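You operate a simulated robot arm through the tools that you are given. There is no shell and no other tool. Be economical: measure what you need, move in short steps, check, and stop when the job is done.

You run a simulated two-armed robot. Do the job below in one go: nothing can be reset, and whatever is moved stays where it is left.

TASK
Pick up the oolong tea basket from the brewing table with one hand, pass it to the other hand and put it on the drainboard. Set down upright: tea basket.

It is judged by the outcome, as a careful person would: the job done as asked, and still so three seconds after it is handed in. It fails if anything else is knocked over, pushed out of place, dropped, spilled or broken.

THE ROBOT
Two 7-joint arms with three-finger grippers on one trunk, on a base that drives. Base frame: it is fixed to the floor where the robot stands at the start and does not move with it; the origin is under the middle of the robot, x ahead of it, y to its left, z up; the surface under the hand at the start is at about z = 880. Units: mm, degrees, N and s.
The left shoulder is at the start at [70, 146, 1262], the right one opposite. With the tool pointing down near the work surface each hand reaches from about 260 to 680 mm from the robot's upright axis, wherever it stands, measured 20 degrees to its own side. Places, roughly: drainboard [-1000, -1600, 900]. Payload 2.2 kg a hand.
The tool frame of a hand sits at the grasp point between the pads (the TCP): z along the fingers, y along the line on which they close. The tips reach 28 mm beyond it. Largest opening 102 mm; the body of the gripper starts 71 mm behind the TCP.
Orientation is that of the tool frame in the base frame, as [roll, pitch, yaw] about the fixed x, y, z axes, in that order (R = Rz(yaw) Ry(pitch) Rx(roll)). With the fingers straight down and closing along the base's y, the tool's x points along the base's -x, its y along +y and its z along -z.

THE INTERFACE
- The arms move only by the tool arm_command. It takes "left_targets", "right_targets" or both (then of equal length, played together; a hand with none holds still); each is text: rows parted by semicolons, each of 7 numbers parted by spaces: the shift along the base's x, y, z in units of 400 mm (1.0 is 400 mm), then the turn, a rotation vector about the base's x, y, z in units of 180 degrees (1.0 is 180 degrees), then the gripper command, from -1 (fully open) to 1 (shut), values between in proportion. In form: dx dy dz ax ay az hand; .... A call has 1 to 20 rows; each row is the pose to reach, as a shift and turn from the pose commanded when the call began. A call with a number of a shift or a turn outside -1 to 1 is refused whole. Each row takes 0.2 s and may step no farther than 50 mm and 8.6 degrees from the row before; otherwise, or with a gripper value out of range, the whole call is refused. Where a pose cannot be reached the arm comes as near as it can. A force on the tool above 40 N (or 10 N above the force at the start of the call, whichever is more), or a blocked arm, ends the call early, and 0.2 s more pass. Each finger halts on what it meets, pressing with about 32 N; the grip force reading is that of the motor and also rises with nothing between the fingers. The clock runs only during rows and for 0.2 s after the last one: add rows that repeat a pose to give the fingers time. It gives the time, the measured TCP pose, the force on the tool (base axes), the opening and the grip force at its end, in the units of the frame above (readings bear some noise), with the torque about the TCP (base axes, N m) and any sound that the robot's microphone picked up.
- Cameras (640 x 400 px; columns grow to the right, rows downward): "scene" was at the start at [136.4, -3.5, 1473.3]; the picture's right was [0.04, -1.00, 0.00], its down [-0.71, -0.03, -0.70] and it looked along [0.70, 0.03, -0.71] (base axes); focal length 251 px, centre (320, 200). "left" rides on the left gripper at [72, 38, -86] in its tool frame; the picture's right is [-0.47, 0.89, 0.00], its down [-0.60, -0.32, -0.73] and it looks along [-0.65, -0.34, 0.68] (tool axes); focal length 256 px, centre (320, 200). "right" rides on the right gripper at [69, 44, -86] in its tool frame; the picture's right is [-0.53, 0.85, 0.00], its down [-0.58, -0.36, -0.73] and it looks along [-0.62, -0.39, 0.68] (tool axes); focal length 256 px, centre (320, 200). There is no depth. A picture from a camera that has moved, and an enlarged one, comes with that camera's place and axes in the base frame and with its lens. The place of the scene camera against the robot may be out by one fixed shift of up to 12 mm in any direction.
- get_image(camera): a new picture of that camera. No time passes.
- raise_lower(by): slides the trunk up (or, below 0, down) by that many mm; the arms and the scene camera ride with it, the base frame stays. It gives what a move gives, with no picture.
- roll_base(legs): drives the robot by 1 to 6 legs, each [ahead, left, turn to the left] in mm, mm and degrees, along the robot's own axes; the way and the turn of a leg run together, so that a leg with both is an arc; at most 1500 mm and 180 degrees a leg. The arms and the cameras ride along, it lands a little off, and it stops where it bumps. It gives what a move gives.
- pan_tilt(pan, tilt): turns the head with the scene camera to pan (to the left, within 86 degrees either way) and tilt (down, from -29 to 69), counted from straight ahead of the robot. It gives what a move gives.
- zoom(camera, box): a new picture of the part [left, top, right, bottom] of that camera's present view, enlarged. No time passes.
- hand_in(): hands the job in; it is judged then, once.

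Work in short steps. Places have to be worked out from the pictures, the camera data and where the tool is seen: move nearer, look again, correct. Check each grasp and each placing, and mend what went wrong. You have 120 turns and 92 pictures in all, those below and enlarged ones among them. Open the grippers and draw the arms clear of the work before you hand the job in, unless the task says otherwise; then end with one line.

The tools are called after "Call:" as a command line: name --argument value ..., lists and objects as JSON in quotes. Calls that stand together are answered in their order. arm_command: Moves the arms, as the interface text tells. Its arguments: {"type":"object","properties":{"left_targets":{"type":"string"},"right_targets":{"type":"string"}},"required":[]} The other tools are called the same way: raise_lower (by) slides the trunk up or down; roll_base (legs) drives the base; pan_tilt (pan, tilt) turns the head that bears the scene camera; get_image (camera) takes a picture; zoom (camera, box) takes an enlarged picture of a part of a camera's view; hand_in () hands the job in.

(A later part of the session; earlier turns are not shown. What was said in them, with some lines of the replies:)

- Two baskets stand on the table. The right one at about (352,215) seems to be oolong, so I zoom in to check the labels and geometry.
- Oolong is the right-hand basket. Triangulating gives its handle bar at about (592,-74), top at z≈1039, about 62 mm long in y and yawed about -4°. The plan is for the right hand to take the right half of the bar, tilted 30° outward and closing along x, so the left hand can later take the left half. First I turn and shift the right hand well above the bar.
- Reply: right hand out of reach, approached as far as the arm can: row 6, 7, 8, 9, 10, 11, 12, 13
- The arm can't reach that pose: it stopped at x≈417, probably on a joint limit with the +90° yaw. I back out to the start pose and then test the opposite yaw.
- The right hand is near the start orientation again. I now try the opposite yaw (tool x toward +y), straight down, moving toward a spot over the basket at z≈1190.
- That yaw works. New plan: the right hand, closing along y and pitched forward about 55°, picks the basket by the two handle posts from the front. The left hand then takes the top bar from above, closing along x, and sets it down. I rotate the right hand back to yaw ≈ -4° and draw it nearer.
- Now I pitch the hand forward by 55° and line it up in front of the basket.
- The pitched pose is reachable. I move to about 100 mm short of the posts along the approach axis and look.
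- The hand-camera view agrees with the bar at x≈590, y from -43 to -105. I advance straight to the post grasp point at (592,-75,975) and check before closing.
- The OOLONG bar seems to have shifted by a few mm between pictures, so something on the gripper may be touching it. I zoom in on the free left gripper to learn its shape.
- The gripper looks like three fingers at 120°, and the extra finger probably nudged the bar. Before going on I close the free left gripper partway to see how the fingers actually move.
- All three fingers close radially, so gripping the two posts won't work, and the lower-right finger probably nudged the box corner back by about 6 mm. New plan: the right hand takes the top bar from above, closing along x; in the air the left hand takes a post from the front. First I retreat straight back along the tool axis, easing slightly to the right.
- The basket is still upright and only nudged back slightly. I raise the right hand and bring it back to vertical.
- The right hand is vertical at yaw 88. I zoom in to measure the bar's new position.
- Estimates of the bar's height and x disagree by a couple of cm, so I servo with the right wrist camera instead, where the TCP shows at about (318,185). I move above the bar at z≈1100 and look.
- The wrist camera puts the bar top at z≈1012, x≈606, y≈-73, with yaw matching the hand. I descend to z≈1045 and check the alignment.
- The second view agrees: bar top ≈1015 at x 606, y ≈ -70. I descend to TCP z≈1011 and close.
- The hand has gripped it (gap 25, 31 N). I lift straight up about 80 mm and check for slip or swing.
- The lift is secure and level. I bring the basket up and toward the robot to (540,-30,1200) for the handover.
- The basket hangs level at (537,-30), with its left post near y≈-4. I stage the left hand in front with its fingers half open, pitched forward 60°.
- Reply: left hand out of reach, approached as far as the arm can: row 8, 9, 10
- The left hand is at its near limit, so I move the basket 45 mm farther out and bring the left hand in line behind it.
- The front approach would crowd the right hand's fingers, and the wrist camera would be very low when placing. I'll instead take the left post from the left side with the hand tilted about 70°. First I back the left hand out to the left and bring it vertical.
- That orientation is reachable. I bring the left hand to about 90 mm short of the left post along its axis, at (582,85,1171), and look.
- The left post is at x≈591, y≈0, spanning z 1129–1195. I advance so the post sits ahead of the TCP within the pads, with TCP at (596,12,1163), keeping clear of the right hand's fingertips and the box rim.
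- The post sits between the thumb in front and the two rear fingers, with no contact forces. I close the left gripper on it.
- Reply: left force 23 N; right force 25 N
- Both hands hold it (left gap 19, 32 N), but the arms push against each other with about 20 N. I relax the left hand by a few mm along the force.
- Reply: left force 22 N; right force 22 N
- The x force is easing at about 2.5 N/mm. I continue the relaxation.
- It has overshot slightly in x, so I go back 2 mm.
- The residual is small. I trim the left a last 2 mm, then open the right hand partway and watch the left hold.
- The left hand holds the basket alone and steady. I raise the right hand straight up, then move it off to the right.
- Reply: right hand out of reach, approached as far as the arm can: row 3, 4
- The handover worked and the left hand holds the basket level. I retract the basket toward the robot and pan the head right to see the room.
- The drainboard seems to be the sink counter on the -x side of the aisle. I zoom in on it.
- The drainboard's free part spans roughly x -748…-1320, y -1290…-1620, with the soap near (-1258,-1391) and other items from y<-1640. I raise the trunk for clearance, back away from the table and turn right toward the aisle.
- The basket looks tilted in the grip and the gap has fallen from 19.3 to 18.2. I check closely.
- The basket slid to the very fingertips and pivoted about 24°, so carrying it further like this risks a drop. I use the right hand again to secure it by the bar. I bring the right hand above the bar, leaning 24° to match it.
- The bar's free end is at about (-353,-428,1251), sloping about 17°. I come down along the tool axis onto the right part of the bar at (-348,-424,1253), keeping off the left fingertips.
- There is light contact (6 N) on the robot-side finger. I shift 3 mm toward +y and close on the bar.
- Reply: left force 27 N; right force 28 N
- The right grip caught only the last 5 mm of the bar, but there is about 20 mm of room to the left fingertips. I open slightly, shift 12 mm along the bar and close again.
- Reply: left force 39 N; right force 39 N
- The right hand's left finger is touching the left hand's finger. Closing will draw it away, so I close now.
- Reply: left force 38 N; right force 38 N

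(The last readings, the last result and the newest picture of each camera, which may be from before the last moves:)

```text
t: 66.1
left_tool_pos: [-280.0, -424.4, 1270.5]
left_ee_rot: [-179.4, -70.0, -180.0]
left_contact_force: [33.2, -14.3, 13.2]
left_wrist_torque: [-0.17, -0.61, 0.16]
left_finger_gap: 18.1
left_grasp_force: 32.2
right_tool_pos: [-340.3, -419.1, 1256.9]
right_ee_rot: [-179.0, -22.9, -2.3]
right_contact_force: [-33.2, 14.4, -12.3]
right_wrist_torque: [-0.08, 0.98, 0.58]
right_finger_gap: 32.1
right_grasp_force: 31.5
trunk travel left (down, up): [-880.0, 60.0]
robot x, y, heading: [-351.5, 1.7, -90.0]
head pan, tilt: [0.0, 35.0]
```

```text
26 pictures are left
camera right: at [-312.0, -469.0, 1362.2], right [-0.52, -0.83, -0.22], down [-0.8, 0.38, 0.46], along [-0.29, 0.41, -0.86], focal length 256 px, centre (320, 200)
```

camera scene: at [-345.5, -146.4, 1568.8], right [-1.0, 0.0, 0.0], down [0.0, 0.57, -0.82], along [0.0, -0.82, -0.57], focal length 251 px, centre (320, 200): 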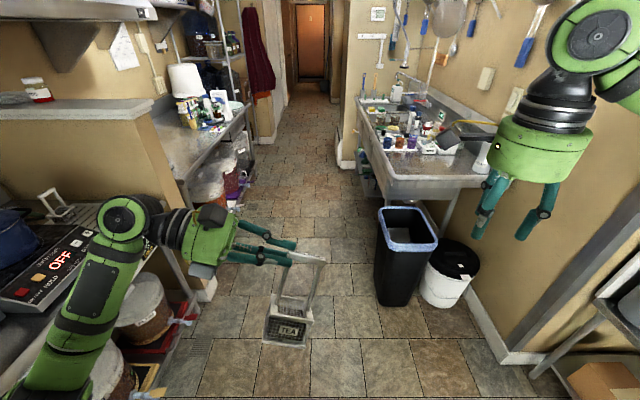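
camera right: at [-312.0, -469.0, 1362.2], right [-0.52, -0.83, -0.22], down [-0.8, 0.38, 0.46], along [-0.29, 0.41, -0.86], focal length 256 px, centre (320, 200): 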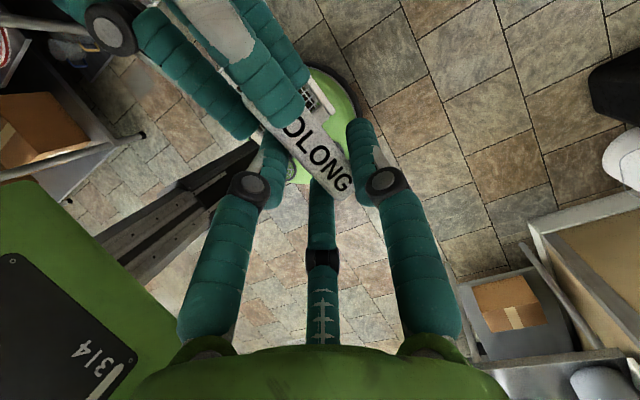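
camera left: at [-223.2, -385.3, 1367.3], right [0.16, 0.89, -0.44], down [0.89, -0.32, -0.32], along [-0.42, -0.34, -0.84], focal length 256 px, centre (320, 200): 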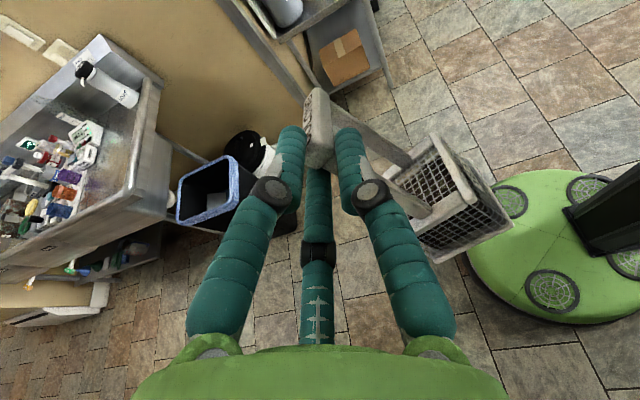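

Pushing the bar end drove it about 8 mm deeper into the left grip, which helps. I relieve the compression by letting the left hand yield along the force.

Call:
arm_command --left_targets "0.012 -0.006 0.005 0 0 0 1;0.024 -0.01 0.009 0 0 0 1;0.024 -0.01 0.009 0 0 0 1"

Call:
zoom --camera "scene" --box '[230, 200, 370, 320]'

Call:
get_image --camera "left"

```text
t: 66.9
left_tool_pos: [-272.3, -428.7, 1273.7]
left_ee_rot: [179.7, -70.3, 179.9]
left_contact_force: [-2.0, -1.8, 13.1]
left_wrist_torque: [0.03, 0.22, -0.5]
left_finger_gap: 18.0
left_grasp_force: 32.7
right_tool_pos: [-334.7, -421.0, 1259.6]
right_ee_rot: [-179.2, -24.1, -2.1]
right_contact_force: [1.4, 2.6, -14.2]
right_wrist_torque: [-0.07, 0.7, 0.69]
right_finger_gap: 30.4
right_grasp_force: 31.5
trunk travel left (down, up): [-880.0, 60.0]
robot x, y, heading: [-351.7, -6.6, -89.7]
head pan, tilt: [0.0, 35.0]
```

```text
3.33 times, centred on (300, 260) of scene
camera zoom: at [-345.5, -146.4, 1568.8], right [-1.0, 0.0, 0.0], down [0.0, 0.57, -0.82], along [0.0, -0.82, -0.57], focal length 837 px, centre (387, 0)
```

zoom: 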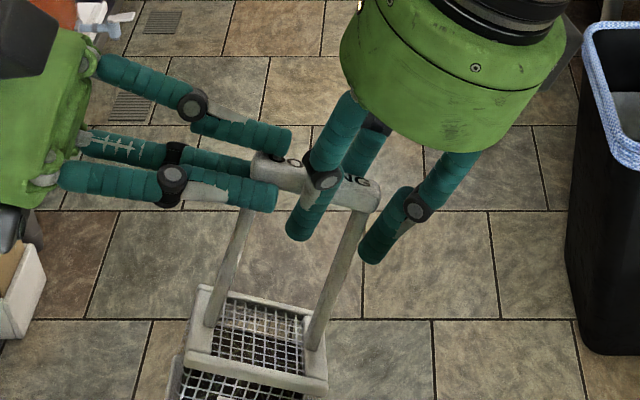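

```text
24 pictures are left
camera left: at [-214.6, -389.3, 1371.2], right [0.16, 0.89, -0.44], down [0.89, -0.32, -0.32], along [-0.42, -0.34, -0.84], focal length 256 px, centre (320, 200)
```

left: 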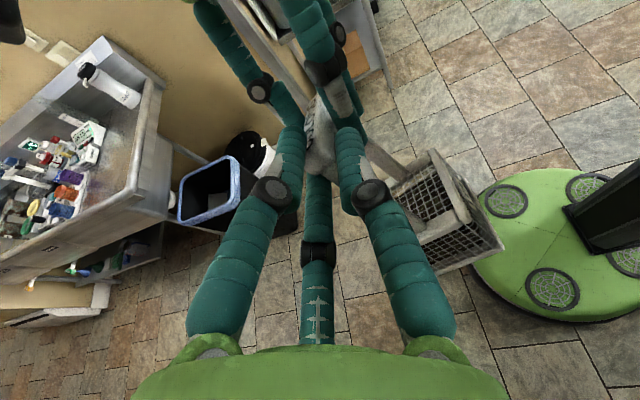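

Both hands hold the basket, but it is tilted (bar slope ≈19°, box swung ≈27° toward the robot). I rotate both hands together as a rigid pair about the left TCP to bring it level.

Call:
arm_command --left_targets "0 0 0.009 -0.0184 0.0127 -0.003 1;0 0 0.009 -0.0369 0.0253 -0.006 1;0 0 0.009 -0.0553 0.038 -0.0091 1;0 0 0.009 -0.0738 0.0507 -0.0121 1;0 0 0.009 -0.0922 0.0633 -0.0151 1;0 0 0.009 -0.1106 0.076 -0.0182 1;0 0 0.009 -0.1291 0.0886 -0.0212 1;0 0 0.009 -0.1475 0.1013 -0.0242 1;0 0 0.009 -0.1475 0.1013 -0.0242 1" --right_targets "-0.0004 0.0007 0.005 -0.0184 0.0127 -0.003 1;-0.0008 0.0014 0.01 -0.0369 0.0253 -0.006 1;-0.0011 0.0021 0.0154 -0.0553 0.038 -0.0091 1;-0.0015 0.0028 0.0205 -0.0738 0.0507 -0.0121 1;-0.0019 0.0034 0.0256 -0.0922 0.0633 -0.0151 1;-0.0023 0.0041 0.0308 -0.1106 0.076 -0.0182 1;-0.0026 0.0048 0.0359 -0.1291 0.0886 -0.0212 1;-0.003 0.0055 0.041 -0.1475 0.1013 -0.0242 1;-0.003 0.0055 0.041 -0.1475 0.1013 -0.0242 1"

Call:
zoom --camera "scene" --box '[200, 180, 400, 340]'

Call:
get_image --camera "left"

```text
t: 68.9
left_tool_pos: [-270.4, -429.1, 1276.7]
left_ee_rot: [-93.5, -63.2, 94.1]
left_contact_force: [-4.4, -8.4, -21.4]
left_wrist_torque: [-0.21, -1.06, -0.11]
left_finger_gap: 19.5
left_grasp_force: 31.8
right_tool_pos: [-337.7, -419.0, 1275.8]
right_ee_rot: [153.1, -5.9, 0.8]
right_contact_force: [4.1, 8.4, 19.7]
right_wrist_torque: [0.02, -0.33, 0.7]
right_finger_gap: 28.2
right_grasp_force: 31.5
trunk travel left (down, up): [-880.0, 60.0]
robot x, y, heading: [-348.7, -1.2, -89.8]
head pan, tilt: [0.0, 35.0]
```

```text
2.50 times, centred on (300, 260) of scene
camera zoom: at [-345.6, -146.6, 1568.8], right [-1.0, 0.0, 0.0], down [0.0, 0.57, -0.82], along [0.0, -0.82, -0.57], focal length 628 px, centre (370, 50)
```

zoom: 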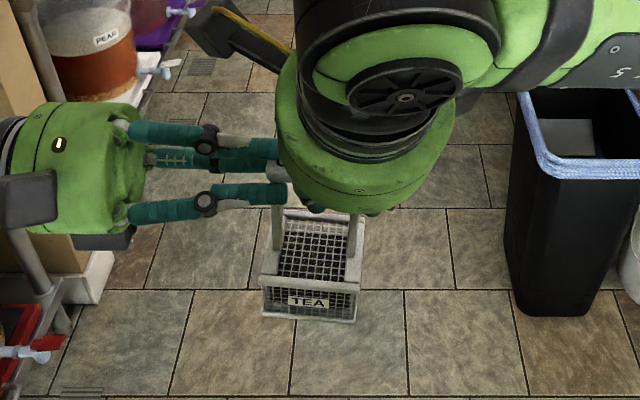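

```text
22 pictures are left
camera left: at [-185.8, -360.5, 1325.1], right [0.01, 0.58, -0.81], down [0.75, -0.54, -0.38], along [-0.66, -0.61, -0.44], focal length 256 px, centre (320, 200)
```

left: 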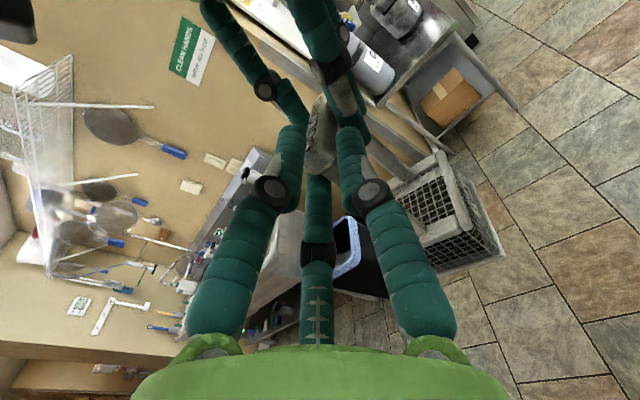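

The basket is level now. I relieve the vertical preload between the arms by lowering the left hand a few mm.

Call:
arm_command --left_targets "0 -0.003 -0.007 0 0 0 1;-0.001 -0.006 -0.014 0 0 0 1;-0.001 -0.006 -0.014 0 0 0 1"

```text
t: 69.7
left_tool_pos: [-272.1, -428.0, 1272.8]
left_ee_rot: [-92.4, -63.1, 92.9]
left_contact_force: [-13.7, 0.3, -1.9]
left_wrist_torque: [-0.15, -0.69, -0.22]
left_finger_gap: 19.4
left_grasp_force: 31.7
right_tool_pos: [-336.5, -419.3, 1272.4]
right_ee_rot: [153.4, -5.8, 0.6]
right_contact_force: [12.8, 0.4, -0.4]
right_wrist_torque: [0.17, 0.64, 0.42]
right_finger_gap: 28.2
right_grasp_force: 32.4
trunk travel left (down, up): [-880.0, 60.0]
robot x, y, heading: [-351.1, 0.0, -90.0]
head pan, tilt: [0.0, 35.0]
```

I add a slight inward preload, then drive down the aisle and turn to face the drainboard with both hands holding the basket.

Call:
arm_command --left_targets "-0.007 0 0 0 0 0 1;-0.007 0 0 0 0 0 1"

Call:
roll_base --legs '[[1360, 0, 0], [0, 0, -90]]'

Call:
get_image --camera "scene"

```text
t: 70.3
left_tool_pos: [-274.2, -430.5, 1272.5]
left_ee_rot: [-92.9, -63.3, 93.4]
left_contact_force: [10.0, -1.5, -0.6]
left_wrist_torque: [-0.3, -0.51, -0.62]
left_finger_gap: 17.0
left_grasp_force: 32.1
right_tool_pos: [-338.8, -419.2, 1273.4]
right_ee_rot: [153.2, -5.3, 0.4]
right_contact_force: [-8.8, 1.3, 0.6]
right_wrist_torque: [0.34, 0.46, 0.6]
right_finger_gap: 28.2
right_grasp_force: 32.0
trunk travel left (down, up): [-880.0, 60.0]
robot x, y, heading: [-348.5, -1.6, -90.2]
head pan, tilt: [0.0, 35.0]
```

```text
t: 80.7
left_tool_pos: [-777.7, -1388.5, 1271.7]
left_ee_rot: [-92.8, -63.3, 3.2]
left_contact_force: [-7.8, -20.7, -7.3]
left_wrist_torque: [-0.7, 0.39, -0.16]
left_finger_gap: 19.1
left_grasp_force: 32.1
right_tool_pos: [-765.6, -1324.5, 1274.7]
right_ee_rot: [153.1, -5.5, -89.5]
right_contact_force: [7.6, 20.9, 5.0]
right_wrist_torque: [0.34, -0.33, 0.45]
right_finger_gap: 28.6
right_grasp_force: 32.0
trunk travel left (down, up): [-880.0, 60.0]
robot x, y, heading: [-350.3, -1310.1, 180.0]
head pan, tilt: [0.0, 35.0]
```

```text
21 pictures are left
camera scene: at [-480.3, -1319.7, 1568.8], right [0.0, 1.0, 0.0], down [0.57, 0.0, -0.82], along [-0.82, 0.0, -0.57], focal length 251 px, centre (320, 200)
```

scene: 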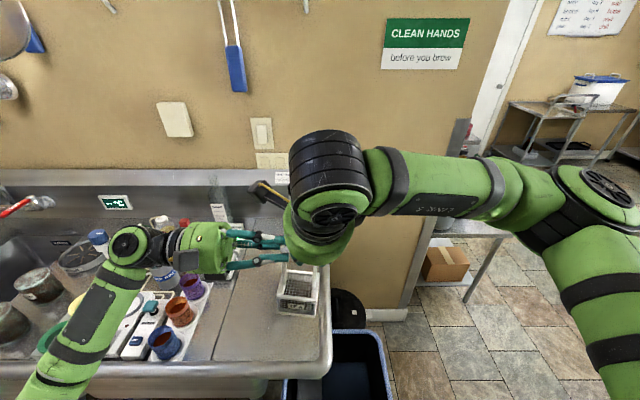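

The robot has arrived facing the drainboard with the basket upright between the hands. I zoom in on the board surface to choose a spot.

Call:
zoom --camera "scene" --box '[100, 160, 360, 390]'

```text
1.74 times, centred on (230, 275) of scene
camera zoom: at [-480.3, -1319.7, 1568.8], right [0.0, 1.0, 0.0], down [0.57, 0.0, -0.82], along [-0.82, 0.0, -0.57], focal length 436 px, centre (476, 70)
```

zoom: 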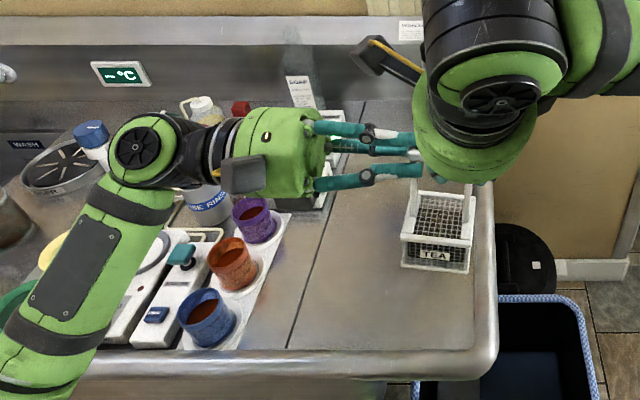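

The left arm would hang over the cups if I lowered it here. Turning 40° left and shifting back puts the left arm over the aisle instead, aiming for a basket spot near (-850,-1440) and keeping clear of the bin.

Call:
roll_base --legs '[[0, 0, 40], [-112, -262, 0]]'

Call:
get_image --camera "scene"

```text
t: 84.5
left_tool_pos: [-703.7, -1380.2, 1270.1]
left_ee_rot: [-92.8, -63.3, 42.8]
left_contact_force: [3.0, -2.8, -1.7]
left_wrist_torque: [-0.72, -0.06, -0.52]
left_finger_gap: 18.5
left_grasp_force: 31.6
right_tool_pos: [-735.6, -1322.8, 1274.1]
right_ee_rot: [153.2, -5.4, -49.8]
right_contact_force: [-2.9, 2.8, 0.1]
right_wrist_torque: [0.62, 0.04, 0.37]
right_finger_gap: 28.8
right_grasp_force: 31.8
trunk travel left (down, up): [-880.0, 60.0]
robot x, y, heading: [-421.5, -1044.2, -140.2]
head pan, tilt: [0.0, 35.0]
```

```text
19 pictures are left
camera scene: at [-522.2, -1143.0, 1568.7], right [-0.64, 0.77, 0.0], down [0.44, 0.37, -0.82], along [-0.63, -0.52, -0.57], focal length 251 px, centre (320, 200)
```

scene: 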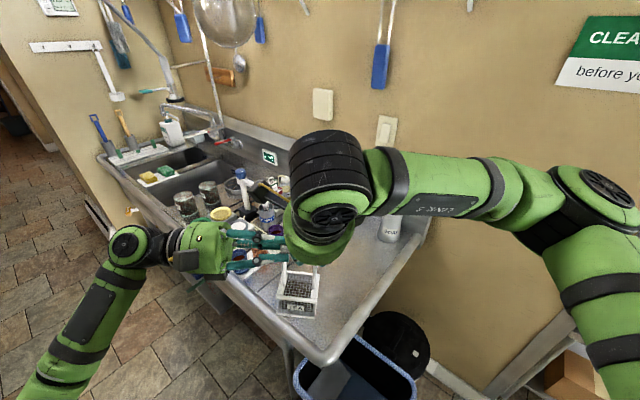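

I extend both arms together by (-129,-92) mm to bring the basket over the target spot.

Call:
arm_command --left_targets "-0.054 -0.038 0 0 0 0 1;-0.108 -0.077 0 0 0 0 1;-0.161 -0.115 0 0 0 0 1;-0.215 -0.153 0 0 0 0 1;-0.269 -0.192 0 0 0 0 1;-0.3225 -0.23 0 0 0 0 1;-0.3225 -0.23 0 0 0 0 1" --right_targets "-0.054 -0.038 0 0 0 0 1;-0.108 -0.077 0 0 0 0 1;-0.161 -0.115 0 0 0 0 1;-0.215 -0.153 0 0 0 0 1;-0.269 -0.192 0 0 0 0 1;-0.3225 -0.23 0 0 0 0 1;-0.3225 -0.23 0 0 0 0 1"

Call:
get_image --camera "scene"

```text
t: 86.1
left_tool_pos: [-834.6, -1469.6, 1271.6]
left_ee_rot: [-93.5, -63.3, 43.4]
left_contact_force: [16.4, -3.5, -10.1]
left_wrist_torque: [-0.66, -0.21, -0.97]
left_finger_gap: 18.5
left_grasp_force: 32.3
right_tool_pos: [-865.7, -1411.9, 1274.5]
right_ee_rot: [153.0, -5.5, -50.0]
right_contact_force: [-16.1, 2.9, 9.6]
right_wrist_torque: [0.11, -0.02, 0.15]
right_finger_gap: 28.5
right_grasp_force: 31.7
trunk travel left (down, up): [-880.0, 60.0]
robot x, y, heading: [-420.0, -1043.8, -140.4]
head pan, tilt: [0.0, 35.0]
```

```text
18 pictures are left
camera scene: at [-522.4, -1139.5, 1568.9], right [-0.64, 0.77, 0.0], down [0.44, 0.37, -0.82], along [-0.63, -0.52, -0.57], focal length 251 px, centre (320, 200)
```

scene: 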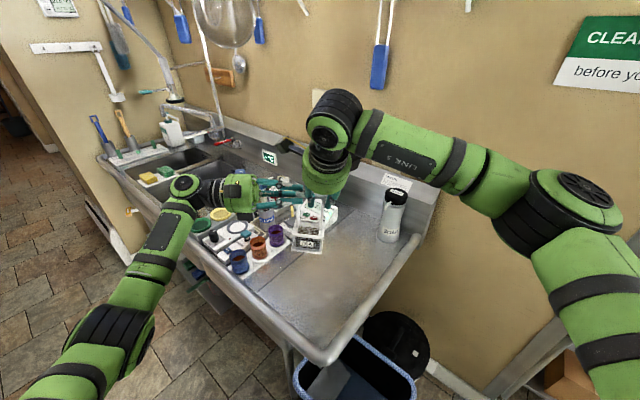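

The left wrist would pass close to the blue cup, so I shift both hands by (+15,+50) mm away from it, then lower the trunk most of the way.

Call:
arm_command --left_targets "0.014 0.0625 0 0 0 0 1;0.028 0.125 0 0 0 0 1;0.028 0.125 0 0 0 0 1" --right_targets "0.018 0.0625 0 0 0 0 1;0.036 0.125 0 0 0 0 1;0.036 0.125 0 0 0 0 1"

Call:
raise_lower --by -170

Call:
get_image --camera "scene"

Call:
get_image --camera "left"

```text
t: 86.9
left_tool_pos: [-821.2, -1420.9, 1270.2]
left_ee_rot: [-93.2, -63.3, 43.0]
left_contact_force: [28.1, -7.9, -5.3]
left_wrist_torque: [-0.57, -0.02, -1.3]
left_finger_gap: 18.5
left_grasp_force: 31.7
right_tool_pos: [-852.6, -1364.6, 1274.0]
right_ee_rot: [153.0, -5.3, -50.4]
right_contact_force: [-27.6, 7.5, 3.6]
right_wrist_torque: [0.37, 0.03, -0.14]
right_finger_gap: 28.3
right_grasp_force: 31.6
trunk travel left (down, up): [-880.0, 60.0]
robot x, y, heading: [-423.4, -1043.9, -140.2]
head pan, tilt: [0.0, 35.0]
```

```text
t: 88.8
left_tool_pos: [-821.3, -1419.6, 1101.6]
left_ee_rot: [-93.4, -63.2, 43.0]
left_contact_force: [28.3, -4.3, 1.3]
left_wrist_torque: [-0.54, -0.03, -1.31]
left_finger_gap: 19.4
left_grasp_force: 31.7
right_tool_pos: [-851.6, -1362.0, 1103.9]
right_ee_rot: [153.1, -5.2, -50.4]
right_contact_force: [-28.5, 4.4, -3.5]
right_wrist_torque: [0.66, 0.2, -0.16]
right_finger_gap: 28.3
right_grasp_force: 32.4
trunk travel left (down, up): [-710.0, 230.0]
robot x, y, heading: [-420.4, -1042.3, -140.4]
head pan, tilt: [0.0, 35.0]
```

```text
17 pictures are left
camera scene: at [-523.0, -1139.9, 1398.9], right [-0.64, 0.77, 0.0], down [0.44, 0.37, -0.82], along [-0.63, -0.52, -0.57], focal length 251 px, centre (320, 200)
```

scene: 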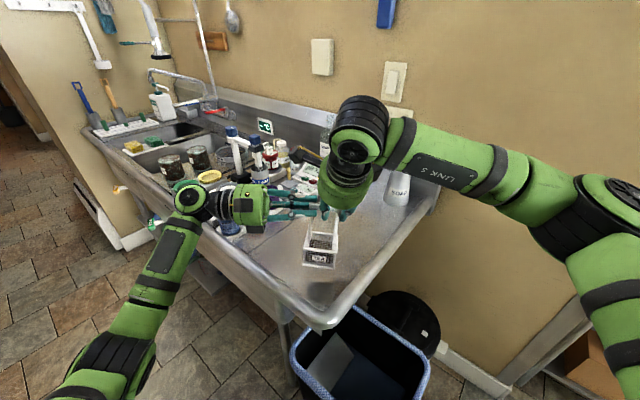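

```text
16 pictures are left
camera left: at [-714.5, -1441.1, 1151.4], right [0.46, 0.36, -0.81], down [0.05, -0.92, -0.38], along [-0.89, 0.13, -0.44], focal length 256 px, centre (320, 200)
```

left: 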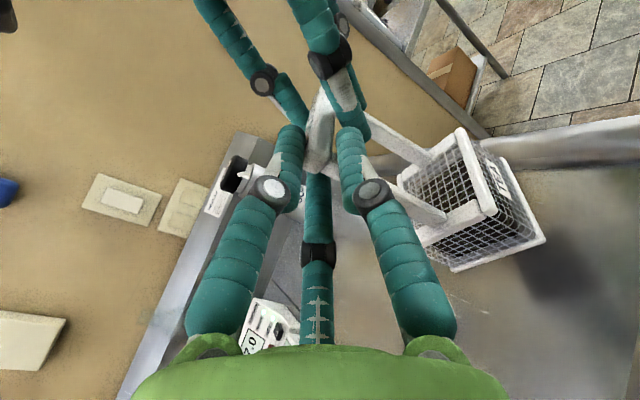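

All clear so far, with the basket bottom at roughly z 975. I lower 45 mm more and zoom in to judge the remaining gap.

Call:
raise_lower --by -45

Call:
zoom --camera "scene" --box '[150, 120, 430, 330]'

```text
t: 89.7
left_tool_pos: [-821.2, -1420.2, 1056.7]
left_ee_rot: [-93.3, -63.3, 43.1]
left_contact_force: [27.6, -4.0, 3.1]
left_wrist_torque: [-0.51, 0.02, -1.25]
left_finger_gap: 19.5
left_grasp_force: 32.0
right_tool_pos: [-851.7, -1362.1, 1060.8]
right_ee_rot: [153.1, -5.2, -50.2]
right_contact_force: [-27.4, 3.8, -4.3]
right_wrist_torque: [0.73, 0.24, -0.23]
right_finger_gap: 28.4
right_grasp_force: 32.1
trunk travel left (down, up): [-665.0, 275.0]
robot x, y, heading: [-424.9, -1046.6, -140.2]
head pan, tilt: [0.0, 35.0]
```

```text
1.90 times, centred on (290, 225) of scene
camera zoom: at [-522.8, -1139.7, 1353.9], right [-0.64, 0.77, 0.0], down [0.44, 0.37, -0.82], along [-0.63, -0.52, -0.57], focal length 478 px, centre (377, 152)
```

zoom: 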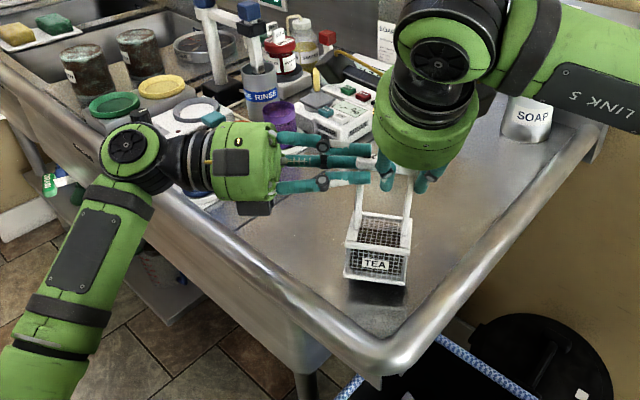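

The basket's bottom appears to be only mm above the board. I lower in small steps and watch the vertical force.

Call:
raise_lower --by -10

Call:
raise_lower --by -6

```text
t: 90.3
left_tool_pos: [-821.7, -1419.4, 1046.9]
left_ee_rot: [-93.3, -63.3, 43.1]
left_contact_force: [27.5, -3.2, 2.9]
left_wrist_torque: [-0.48, -0.04, -1.22]
left_finger_gap: 19.9
left_grasp_force: 32.3
right_tool_pos: [-852.5, -1361.6, 1051.7]
right_ee_rot: [153.1, -5.2, -50.2]
right_contact_force: [-26.7, 3.4, -5.0]
right_wrist_torque: [0.74, 0.25, -0.21]
right_finger_gap: 28.0
right_grasp_force: 31.9
trunk travel left (down, up): [-655.0, 285.0]
robot x, y, heading: [-422.0, -1046.3, -140.6]
head pan, tilt: [0.0, 35.0]
```

```text
t: 90.9
left_tool_pos: [-820.4, -1419.0, 1042.3]
left_ee_rot: [-92.8, -63.2, 42.8]
left_contact_force: [26.0, -6.0, 8.6]
left_wrist_torque: [-0.32, 0.09, -1.16]
left_finger_gap: 19.6
left_grasp_force: 31.5
right_tool_pos: [-850.5, -1361.3, 1046.5]
right_ee_rot: [152.7, -5.4, -50.2]
right_contact_force: [-25.9, 5.3, 5.4]
right_wrist_torque: [0.75, 0.77, -0.08]
right_finger_gap: 28.3
right_grasp_force: 32.3
trunk travel left (down, up): [-649.0, 291.0]
robot x, y, heading: [-423.4, -1046.3, -140.2]
head pan, tilt: [0.0, 35.0]
```

The vertical force jumped to about +14 N in total, so the basket is touching the board. I check how it sits.

Call:
zoom --camera "scene" --box '[270, 150, 390, 270]'

Call:
get_image --camera "left"

```text
3.33 times, centred on (330, 210) of scene
camera zoom: at [-521.3, -1138.7, 1338.3], right [-0.64, 0.77, 0.0], down [0.44, 0.37, -0.82], along [-0.63, -0.52, -0.57], focal length 837 px, centre (287, 167)
```

zoom: 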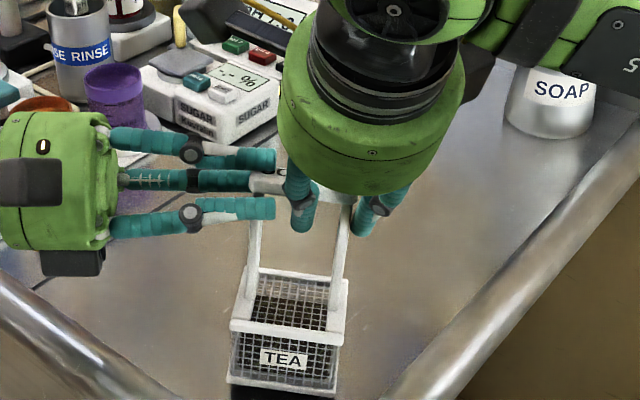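

```text
13 pictures are left
camera left: at [-713.3, -1440.5, 1092.4], right [0.45, 0.36, -0.81], down [0.05, -0.92, -0.38], along [-0.89, 0.13, -0.44], focal length 256 px, centre (320, 200)
```

left: 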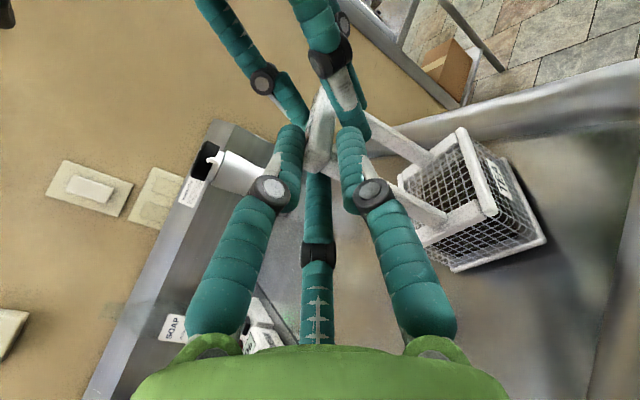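

The basket touches at its far edge with the robot-side edge a few mm up. Before releasing I relieve the side load between the hands by letting the left yield.

Call:
arm_command --left_targets "0.01 -0.002 0 0 0 0 1;0.022 -0.004 0 0 0 0 1;0.022 -0.004 0 0 0 0 1"

```text
t: 91.7
left_tool_pos: [-812.7, -1419.8, 1040.3]
left_ee_rot: [-93.2, -63.2, 43.5]
left_contact_force: [-9.7, -1.8, 4.1]
left_wrist_torque: [-0.24, 0.26, 0.14]
left_finger_gap: 19.1
left_grasp_force: 32.0
right_tool_pos: [-844.5, -1361.9, 1045.2]
right_ee_rot: [153.1, -5.7, -49.3]
right_contact_force: [5.4, 3.7, 10.7]
right_wrist_torque: [0.82, 0.73, 0.25]
right_finger_gap: 28.3
right_grasp_force: 32.3
trunk travel left (down, up): [-649.0, 291.0]
robot x, y, heading: [-424.8, -1043.9, -140.3]
head pan, tilt: [0.0, 35.0]
```

Now the right hand opens, with the left still holding the basket resting on the board.

Call:
arm_command --right_targets "0 0 0 0 0 0 0.3;0 0 0 0 0 0 0;0 0 0 0 0 0 -0.2;0 0 0 0 0 0 -0.2"

Call:
zoom --camera "scene" --box '[270, 150, 390, 270]'

```text
t: 92.7
left_tool_pos: [-813.6, -1422.1, 1039.8]
left_ee_rot: [-93.1, -63.4, 43.3]
left_contact_force: [1.3, -1.3, 1.8]
left_wrist_torque: [-0.04, 0.14, 0.01]
left_finger_gap: 19.4
left_grasp_force: 32.2
right_tool_pos: [-848.2, -1361.7, 1044.1]
right_ee_rot: [153.2, -5.6, -50.0]
right_contact_force: [-2.0, 0.5, -1.7]
right_wrist_torque: [0.08, 0.07, -0.03]
right_finger_gap: 59.9
right_grasp_force: 0.0
trunk travel left (down, up): [-649.0, 291.0]
robot x, y, heading: [-424.0, -1045.1, -140.4]
head pan, tilt: [0.0, 35.0]
```

```text
3.33 times, centred on (330, 210) of scene
camera zoom: at [-522.8, -1139.9, 1337.8], right [-0.64, 0.77, 0.0], down [0.44, 0.37, -0.82], along [-0.63, -0.52, -0.57], focal length 837 px, centre (287, 167)
```

zoom: 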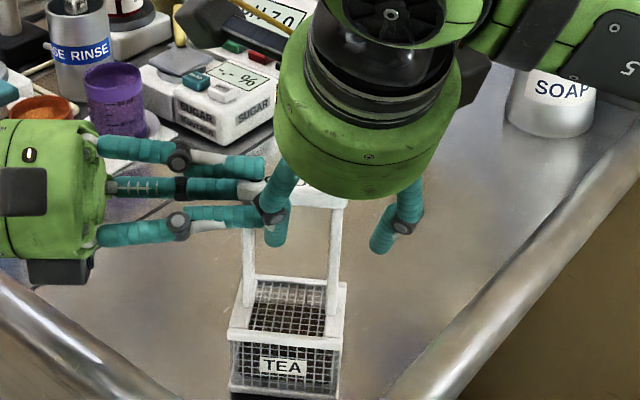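

The right hand is free. I withdraw it along its own axis.

Call:
arm_command --right_targets "0.007 0.009 0.022 0 0 0 -0.2;0.022 0.027 0.067 0 0 0 -0.2;0.045 0.054 0.133 0 0 0 -0.2;0.08 0.098 0.24 0 0 0 -0.2;0.1 0.16 0.32 0 0 0 -0.2;0.1 0.25 0.36 0 0 0 -0.2;0.1 0.3 0.36 0 0 0 -0.2"

Call:
zoom --camera "scene" --box '[230, 140, 390, 270]'

```text
t: 94.3
left_tool_pos: [-813.7, -1421.0, 1040.6]
left_ee_rot: [-93.1, -63.4, 43.0]
left_contact_force: [-1.0, 0.8, 0.8]
left_wrist_torque: [0.15, 0.19, 0.0]
left_finger_gap: 18.6
left_grasp_force: 32.1
right_tool_pos: [-809.2, -1242.1, 1187.2]
right_ee_rot: [153.1, -5.6, -49.7]
right_contact_force: [-0.3, 0.9, 0.2]
right_wrist_torque: [0.01, 0.02, 0.0]
right_finger_gap: 61.4
right_grasp_force: 0.1
trunk travel left (down, up): [-649.0, 291.0]
robot x, y, heading: [-423.7, -1044.1, -140.6]
head pan, tilt: [0.0, 35.0]
```

```text
3.08 times, centred on (310, 205) of scene
camera zoom: at [-523.0, -1139.5, 1337.9], right [-0.64, 0.77, 0.0], down [0.44, 0.37, -0.82], along [-0.63, -0.52, -0.57], focal length 772 px, centre (351, 185)
```

zoom: 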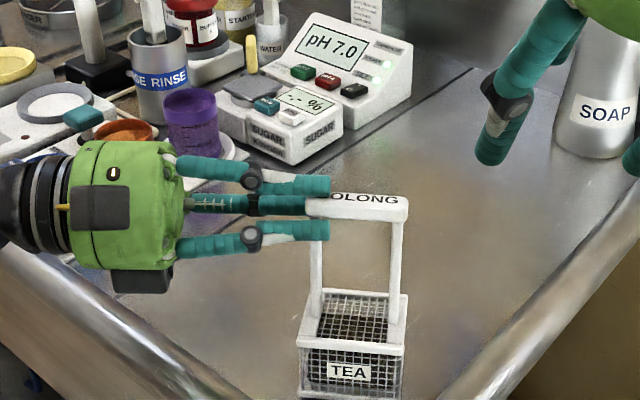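

The left hand alone holds the basket, nearly level at the board. I lower by 4 mm to press it flat and look at its base.

Call:
raise_lower --by -4

Call:
zoom --camera "scene" --box '[270, 170, 390, 290]'

```text
t: 94.8
left_tool_pos: [-812.5, -1419.8, 1039.4]
left_ee_rot: [-92.4, -63.0, 42.6]
left_contact_force: [0.6, -0.4, 12.1]
left_wrist_torque: [0.04, 0.26, 0.03]
left_finger_gap: 18.9
left_grasp_force: 31.9
right_tool_pos: [-808.5, -1241.2, 1183.7]
right_ee_rot: [153.1, -5.6, -49.8]
right_contact_force: [-0.1, 0.6, 1.8]
right_wrist_torque: [0.03, -0.02, 0.03]
right_finger_gap: 61.4
right_grasp_force: 0.0
trunk travel left (down, up): [-645.0, 295.0]
robot x, y, heading: [-424.8, -1052.1, -140.1]
head pan, tilt: [0.0, 35.0]
```

```text
3.33 times, centred on (330, 230) of scene
camera zoom: at [-521.5, -1138.6, 1334.2], right [-0.64, 0.77, 0.0], down [0.44, 0.37, -0.82], along [-0.63, -0.52, -0.57], focal length 837 px, centre (287, 100)
```

zoom: 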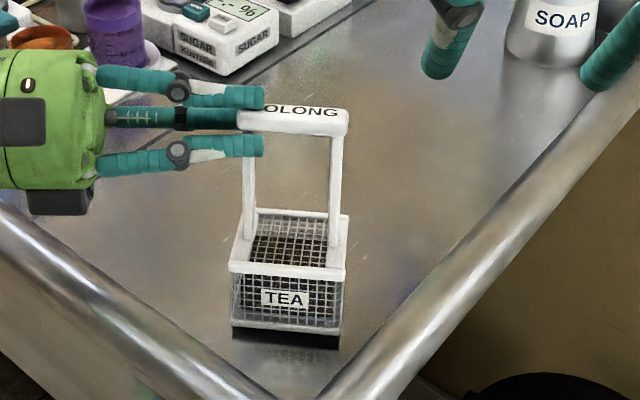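

The robot-side edge still seems a few mm up, judging by the dark band under it. I tip the hand 6° about its axis to bring that edge down and check.

Call:
arm_command --left_targets "0 0 0.002 -0.0107 0.0128 0 1;0 0 0.004 -0.0214 0.0255 0 1;0 0 0.004 -0.0214 0.0255 0 1"

Call:
zoom --camera "scene" --box '[270, 170, 390, 290]'

```text
t: 95.6
left_tool_pos: [-810.9, -1419.6, 1039.2]
left_ee_rot: [-92.2, -57.1, 42.3]
left_contact_force: [2.1, 2.3, 12.2]
left_wrist_torque: [0.67, 0.12, -0.17]
left_finger_gap: 18.2
left_grasp_force: 31.4
right_tool_pos: [-808.5, -1240.5, 1184.6]
right_ee_rot: [153.1, -5.6, -49.8]
right_contact_force: [0.0, -0.5, 0.1]
right_wrist_torque: [0.0, 0.0, -0.01]
right_finger_gap: 61.0
right_grasp_force: 0.1
trunk travel left (down, up): [-645.0, 295.0]
robot x, y, heading: [-423.6, -1045.5, -140.2]
head pan, tilt: [0.0, 35.0]
```

```text
3.33 times, centred on (330, 230) of scene
camera zoom: at [-520.5, -1138.2, 1334.2], right [-0.64, 0.77, 0.0], down [0.44, 0.37, -0.82], along [-0.63, -0.52, -0.57], focal length 837 px, centre (287, 100)
```

zoom: 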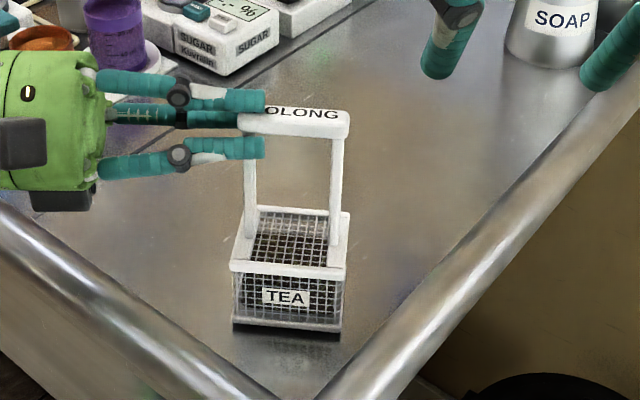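

The basket is now practically flat on the board. I open the left gripper gradually.

Call:
arm_command --left_targets "0 0 0.003 -0.003 0.004 0 1;0 0 0.003 -0.003 0.004 0 0.55;0 0 0.003 -0.003 0.004 0 0.4;0 0 0.003 -0.003 0.004 0 0.2;0 0 0.003 -0.003 0.004 0 0;0 0 0.003 -0.003 0.004 0 0"

Call:
zoom --camera "scene" --box '[270, 170, 390, 290]'

Call:
get_image --camera "left"

```text
t: 97.0
left_tool_pos: [-813.1, -1420.0, 1039.4]
left_ee_rot: [-92.2, -56.4, 42.4]
left_contact_force: [0.3, -0.1, 0.2]
left_wrist_torque: [-0.03, -0.02, 0.0]
left_finger_gap: 50.8
left_grasp_force: 0.0
right_tool_pos: [-810.5, -1242.1, 1183.0]
right_ee_rot: [153.2, -5.5, -49.8]
right_contact_force: [0.6, -0.8, 0.6]
right_wrist_torque: [-0.03, -0.02, 0.01]
right_finger_gap: 61.4
right_grasp_force: 0.1
trunk travel left (down, up): [-645.0, 295.0]
robot x, y, heading: [-418.1, -1044.5, -140.2]
head pan, tilt: [0.0, 35.0]
```

```text
3.33 times, centred on (330, 230) of scene
camera zoom: at [-522.9, -1139.9, 1333.9], right [-0.64, 0.77, 0.0], down [0.44, 0.37, -0.82], along [-0.63, -0.52, -0.57], focal length 837 px, centre (287, 100)
```

zoom: 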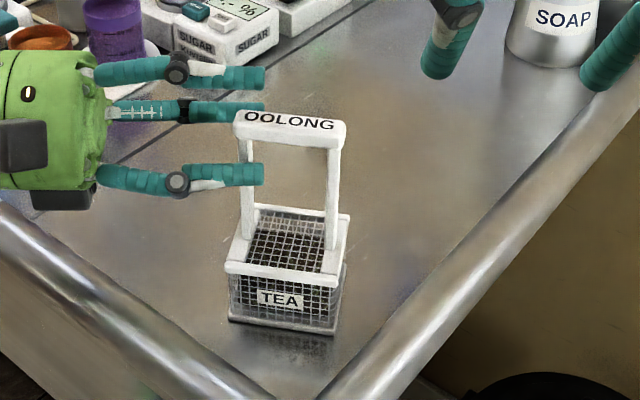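

```text
7 pictures are left
camera left: at [-701.9, -1438.5, 1079.7], right [0.38, 0.3, -0.88], down [0.03, -0.95, -0.31], along [-0.93, 0.1, -0.37], focal length 256 px, centre (320, 200)
```

left: 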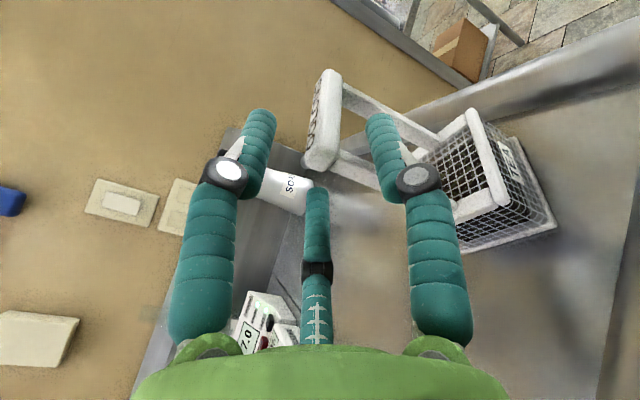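

The basket stands flat and upright on its own. I withdraw the left hand straight back along its axis, then lift it clear.

Call:
arm_command --left_targets "0.02 -0.023 0 0 0 0 0;0.05 -0.058 0 0 0 0 0;0.09 -0.105 0.002 0 0 0 0;0.14 -0.164 0.003 0 0 0 0;0.15 -0.175 0.1 0 0 0 0;0.16 -0.175 0.2 0 0 0 0;0.17 -0.175 0.3 0 0 0 0;0.17 -0.175 0.3 0 0 0 0"

Call:
get_image --camera "scene"

```text
t: 98.8
left_tool_pos: [-744.3, -1491.7, 1157.6]
left_ee_rot: [-92.3, -56.3, 42.5]
left_contact_force: [0.1, 0.4, -0.5]
left_wrist_torque: [-0.02, 0.01, 0.01]
left_finger_gap: 51.1
left_grasp_force: 0.0
right_tool_pos: [-810.2, -1242.8, 1183.0]
right_ee_rot: [153.2, -5.5, -49.9]
right_contact_force: [-0.2, -1.6, 0.0]
right_wrist_torque: [0.01, -0.01, 0.02]
right_finger_gap: 61.3
right_grasp_force: 0.0
trunk travel left (down, up): [-645.0, 295.0]
robot x, y, heading: [-425.0, -1045.3, -140.2]
head pan, tilt: [0.0, 35.0]
```

```text
6 pictures are left
camera scene: at [-523.1, -1140.0, 1333.8], right [-0.64, 0.77, 0.0], down [0.44, 0.37, -0.82], along [-0.63, -0.52, -0.57], focal length 251 px, centre (320, 200)
```

scene: 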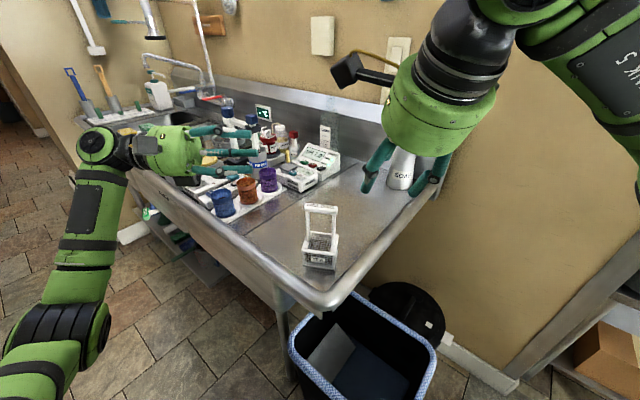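

The basket stands upright, clear of both hands. I zoom in on the backsplash labels to confirm this section is the drainboard.

Call:
zoom --camera "scene" --box '[230, 80, 400, 200]'

Call:
pan_tilt --pan -12 --tilt 25

Call:
arm_command --right_targets "0.04 0.05 0.06 0 0 0 -0.2;0.1 0.1 0.12 0 0 0 -0.2;0.16 0.16 0.16 0 0 0 -0.2;0.22 0.22 0.16 0 0 0 -0.2;0.28 0.28 0.16 0 0 0 -0.2;0.28 0.28 0.16 0 0 0 -0.2"

Call:
get_image --camera "scene"

```text
3.33 times, centred on (315, 140) of scene
camera zoom: at [-523.1, -1140.0, 1333.8], right [-0.64, 0.77, 0.0], down [0.44, 0.37, -0.82], along [-0.63, -0.52, -0.57], focal length 837 px, centre (337, 400)
```

zoom: 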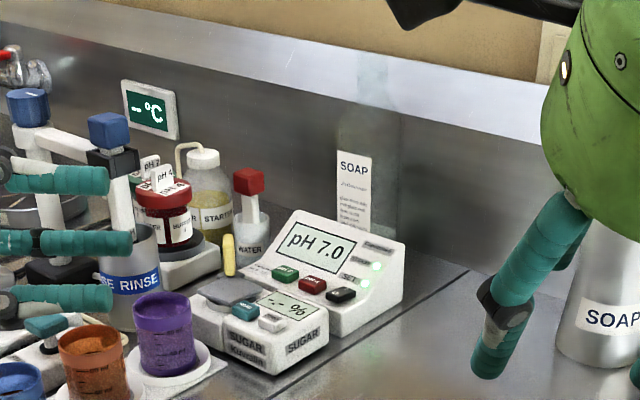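

```text
t: 99.5
left_tool_pos: [-743.4, -1489.7, 1158.4]
left_ee_rot: [-92.2, -56.4, 42.4]
left_contact_force: [-0.7, 0.2, 0.9]
left_wrist_torque: [0.0, 0.01, 0.0]
left_finger_gap: 50.7
left_grasp_force: 0.1
right_tool_pos: [-809.5, -1243.5, 1183.1]
right_ee_rot: [153.3, -5.6, -49.8]
right_contact_force: [-0.1, 0.1, -0.6]
right_wrist_torque: [-0.02, 0.03, -0.01]
right_finger_gap: 61.3
right_grasp_force: 0.1
trunk travel left (down, up): [-645.0, 295.0]
robot x, y, heading: [-422.5, -1044.5, -140.7]
head pan, tilt: [-12.0, 25.0]
```

```text
t: 100.9
left_tool_pos: [-744.2, -1491.8, 1156.7]
left_ee_rot: [-92.3, -56.5, 42.5]
left_contact_force: [-0.3, -0.1, -0.8]
left_wrist_torque: [0.02, -0.01, 0.0]
left_finger_gap: 51.2
left_grasp_force: 0.1
right_tool_pos: [-697.4, -1132.9, 1248.7]
right_ee_rot: [153.2, -5.6, -49.8]
right_contact_force: [-0.5, -0.8, -0.3]
right_wrist_torque: [-0.01, -0.01, 0.01]
right_finger_gap: 61.1
right_grasp_force: 0.0
trunk travel left (down, up): [-645.0, 295.0]
robot x, y, heading: [-421.2, -1043.0, -140.3]
head pan, tilt: [-12.0, 25.0]
```

```text
4 pictures are left
camera scene: at [-537.3, -1127.0, 1349.5], right [-0.46, 0.89, 0.0], down [0.37, 0.2, -0.91], along [-0.8, -0.42, -0.42], focal length 251 px, centre (320, 200)
```

scene: 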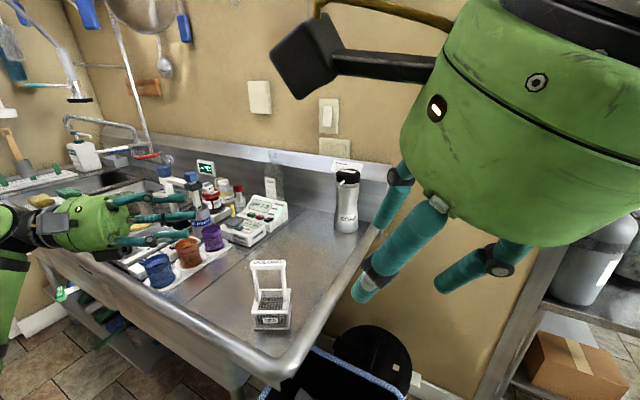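

There is a label plate above the right section of the backsplash, which I read now.

Call:
zoom --camera "scene" --box '[315, 145, 375, 185]'

```text
10.00 times, centred on (345, 165) of scene
camera zoom: at [-537.3, -1127.0, 1349.5], right [-0.46, 0.89, 0.0], down [0.37, 0.2, -0.91], along [-0.8, -0.42, -0.42], focal length 2510 px, centre (70, 550)
```

zoom: 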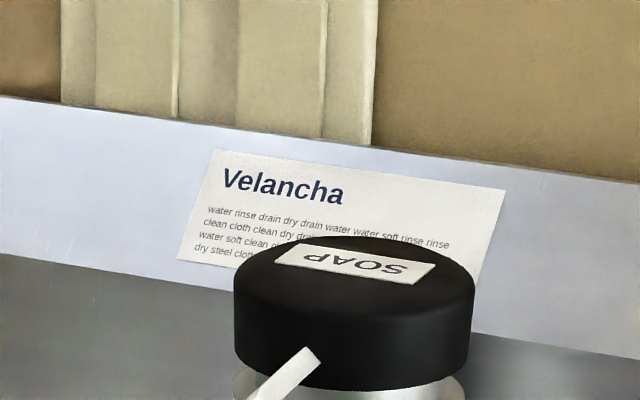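

The plate speaks of rinsing and draining, and the basket stands upright and alone on that section. Both hands are open, empty and clear, so I hand in.

Call:
hand_in

```text
The job is handed in.
```

The oolong tea basket is upright on the clear right-hand section of the drainboard: the right hand picked it up, passed it to the left, and steadied it again on the way after it slipped, and the left hand released it last; nothing else appeared disturbed.
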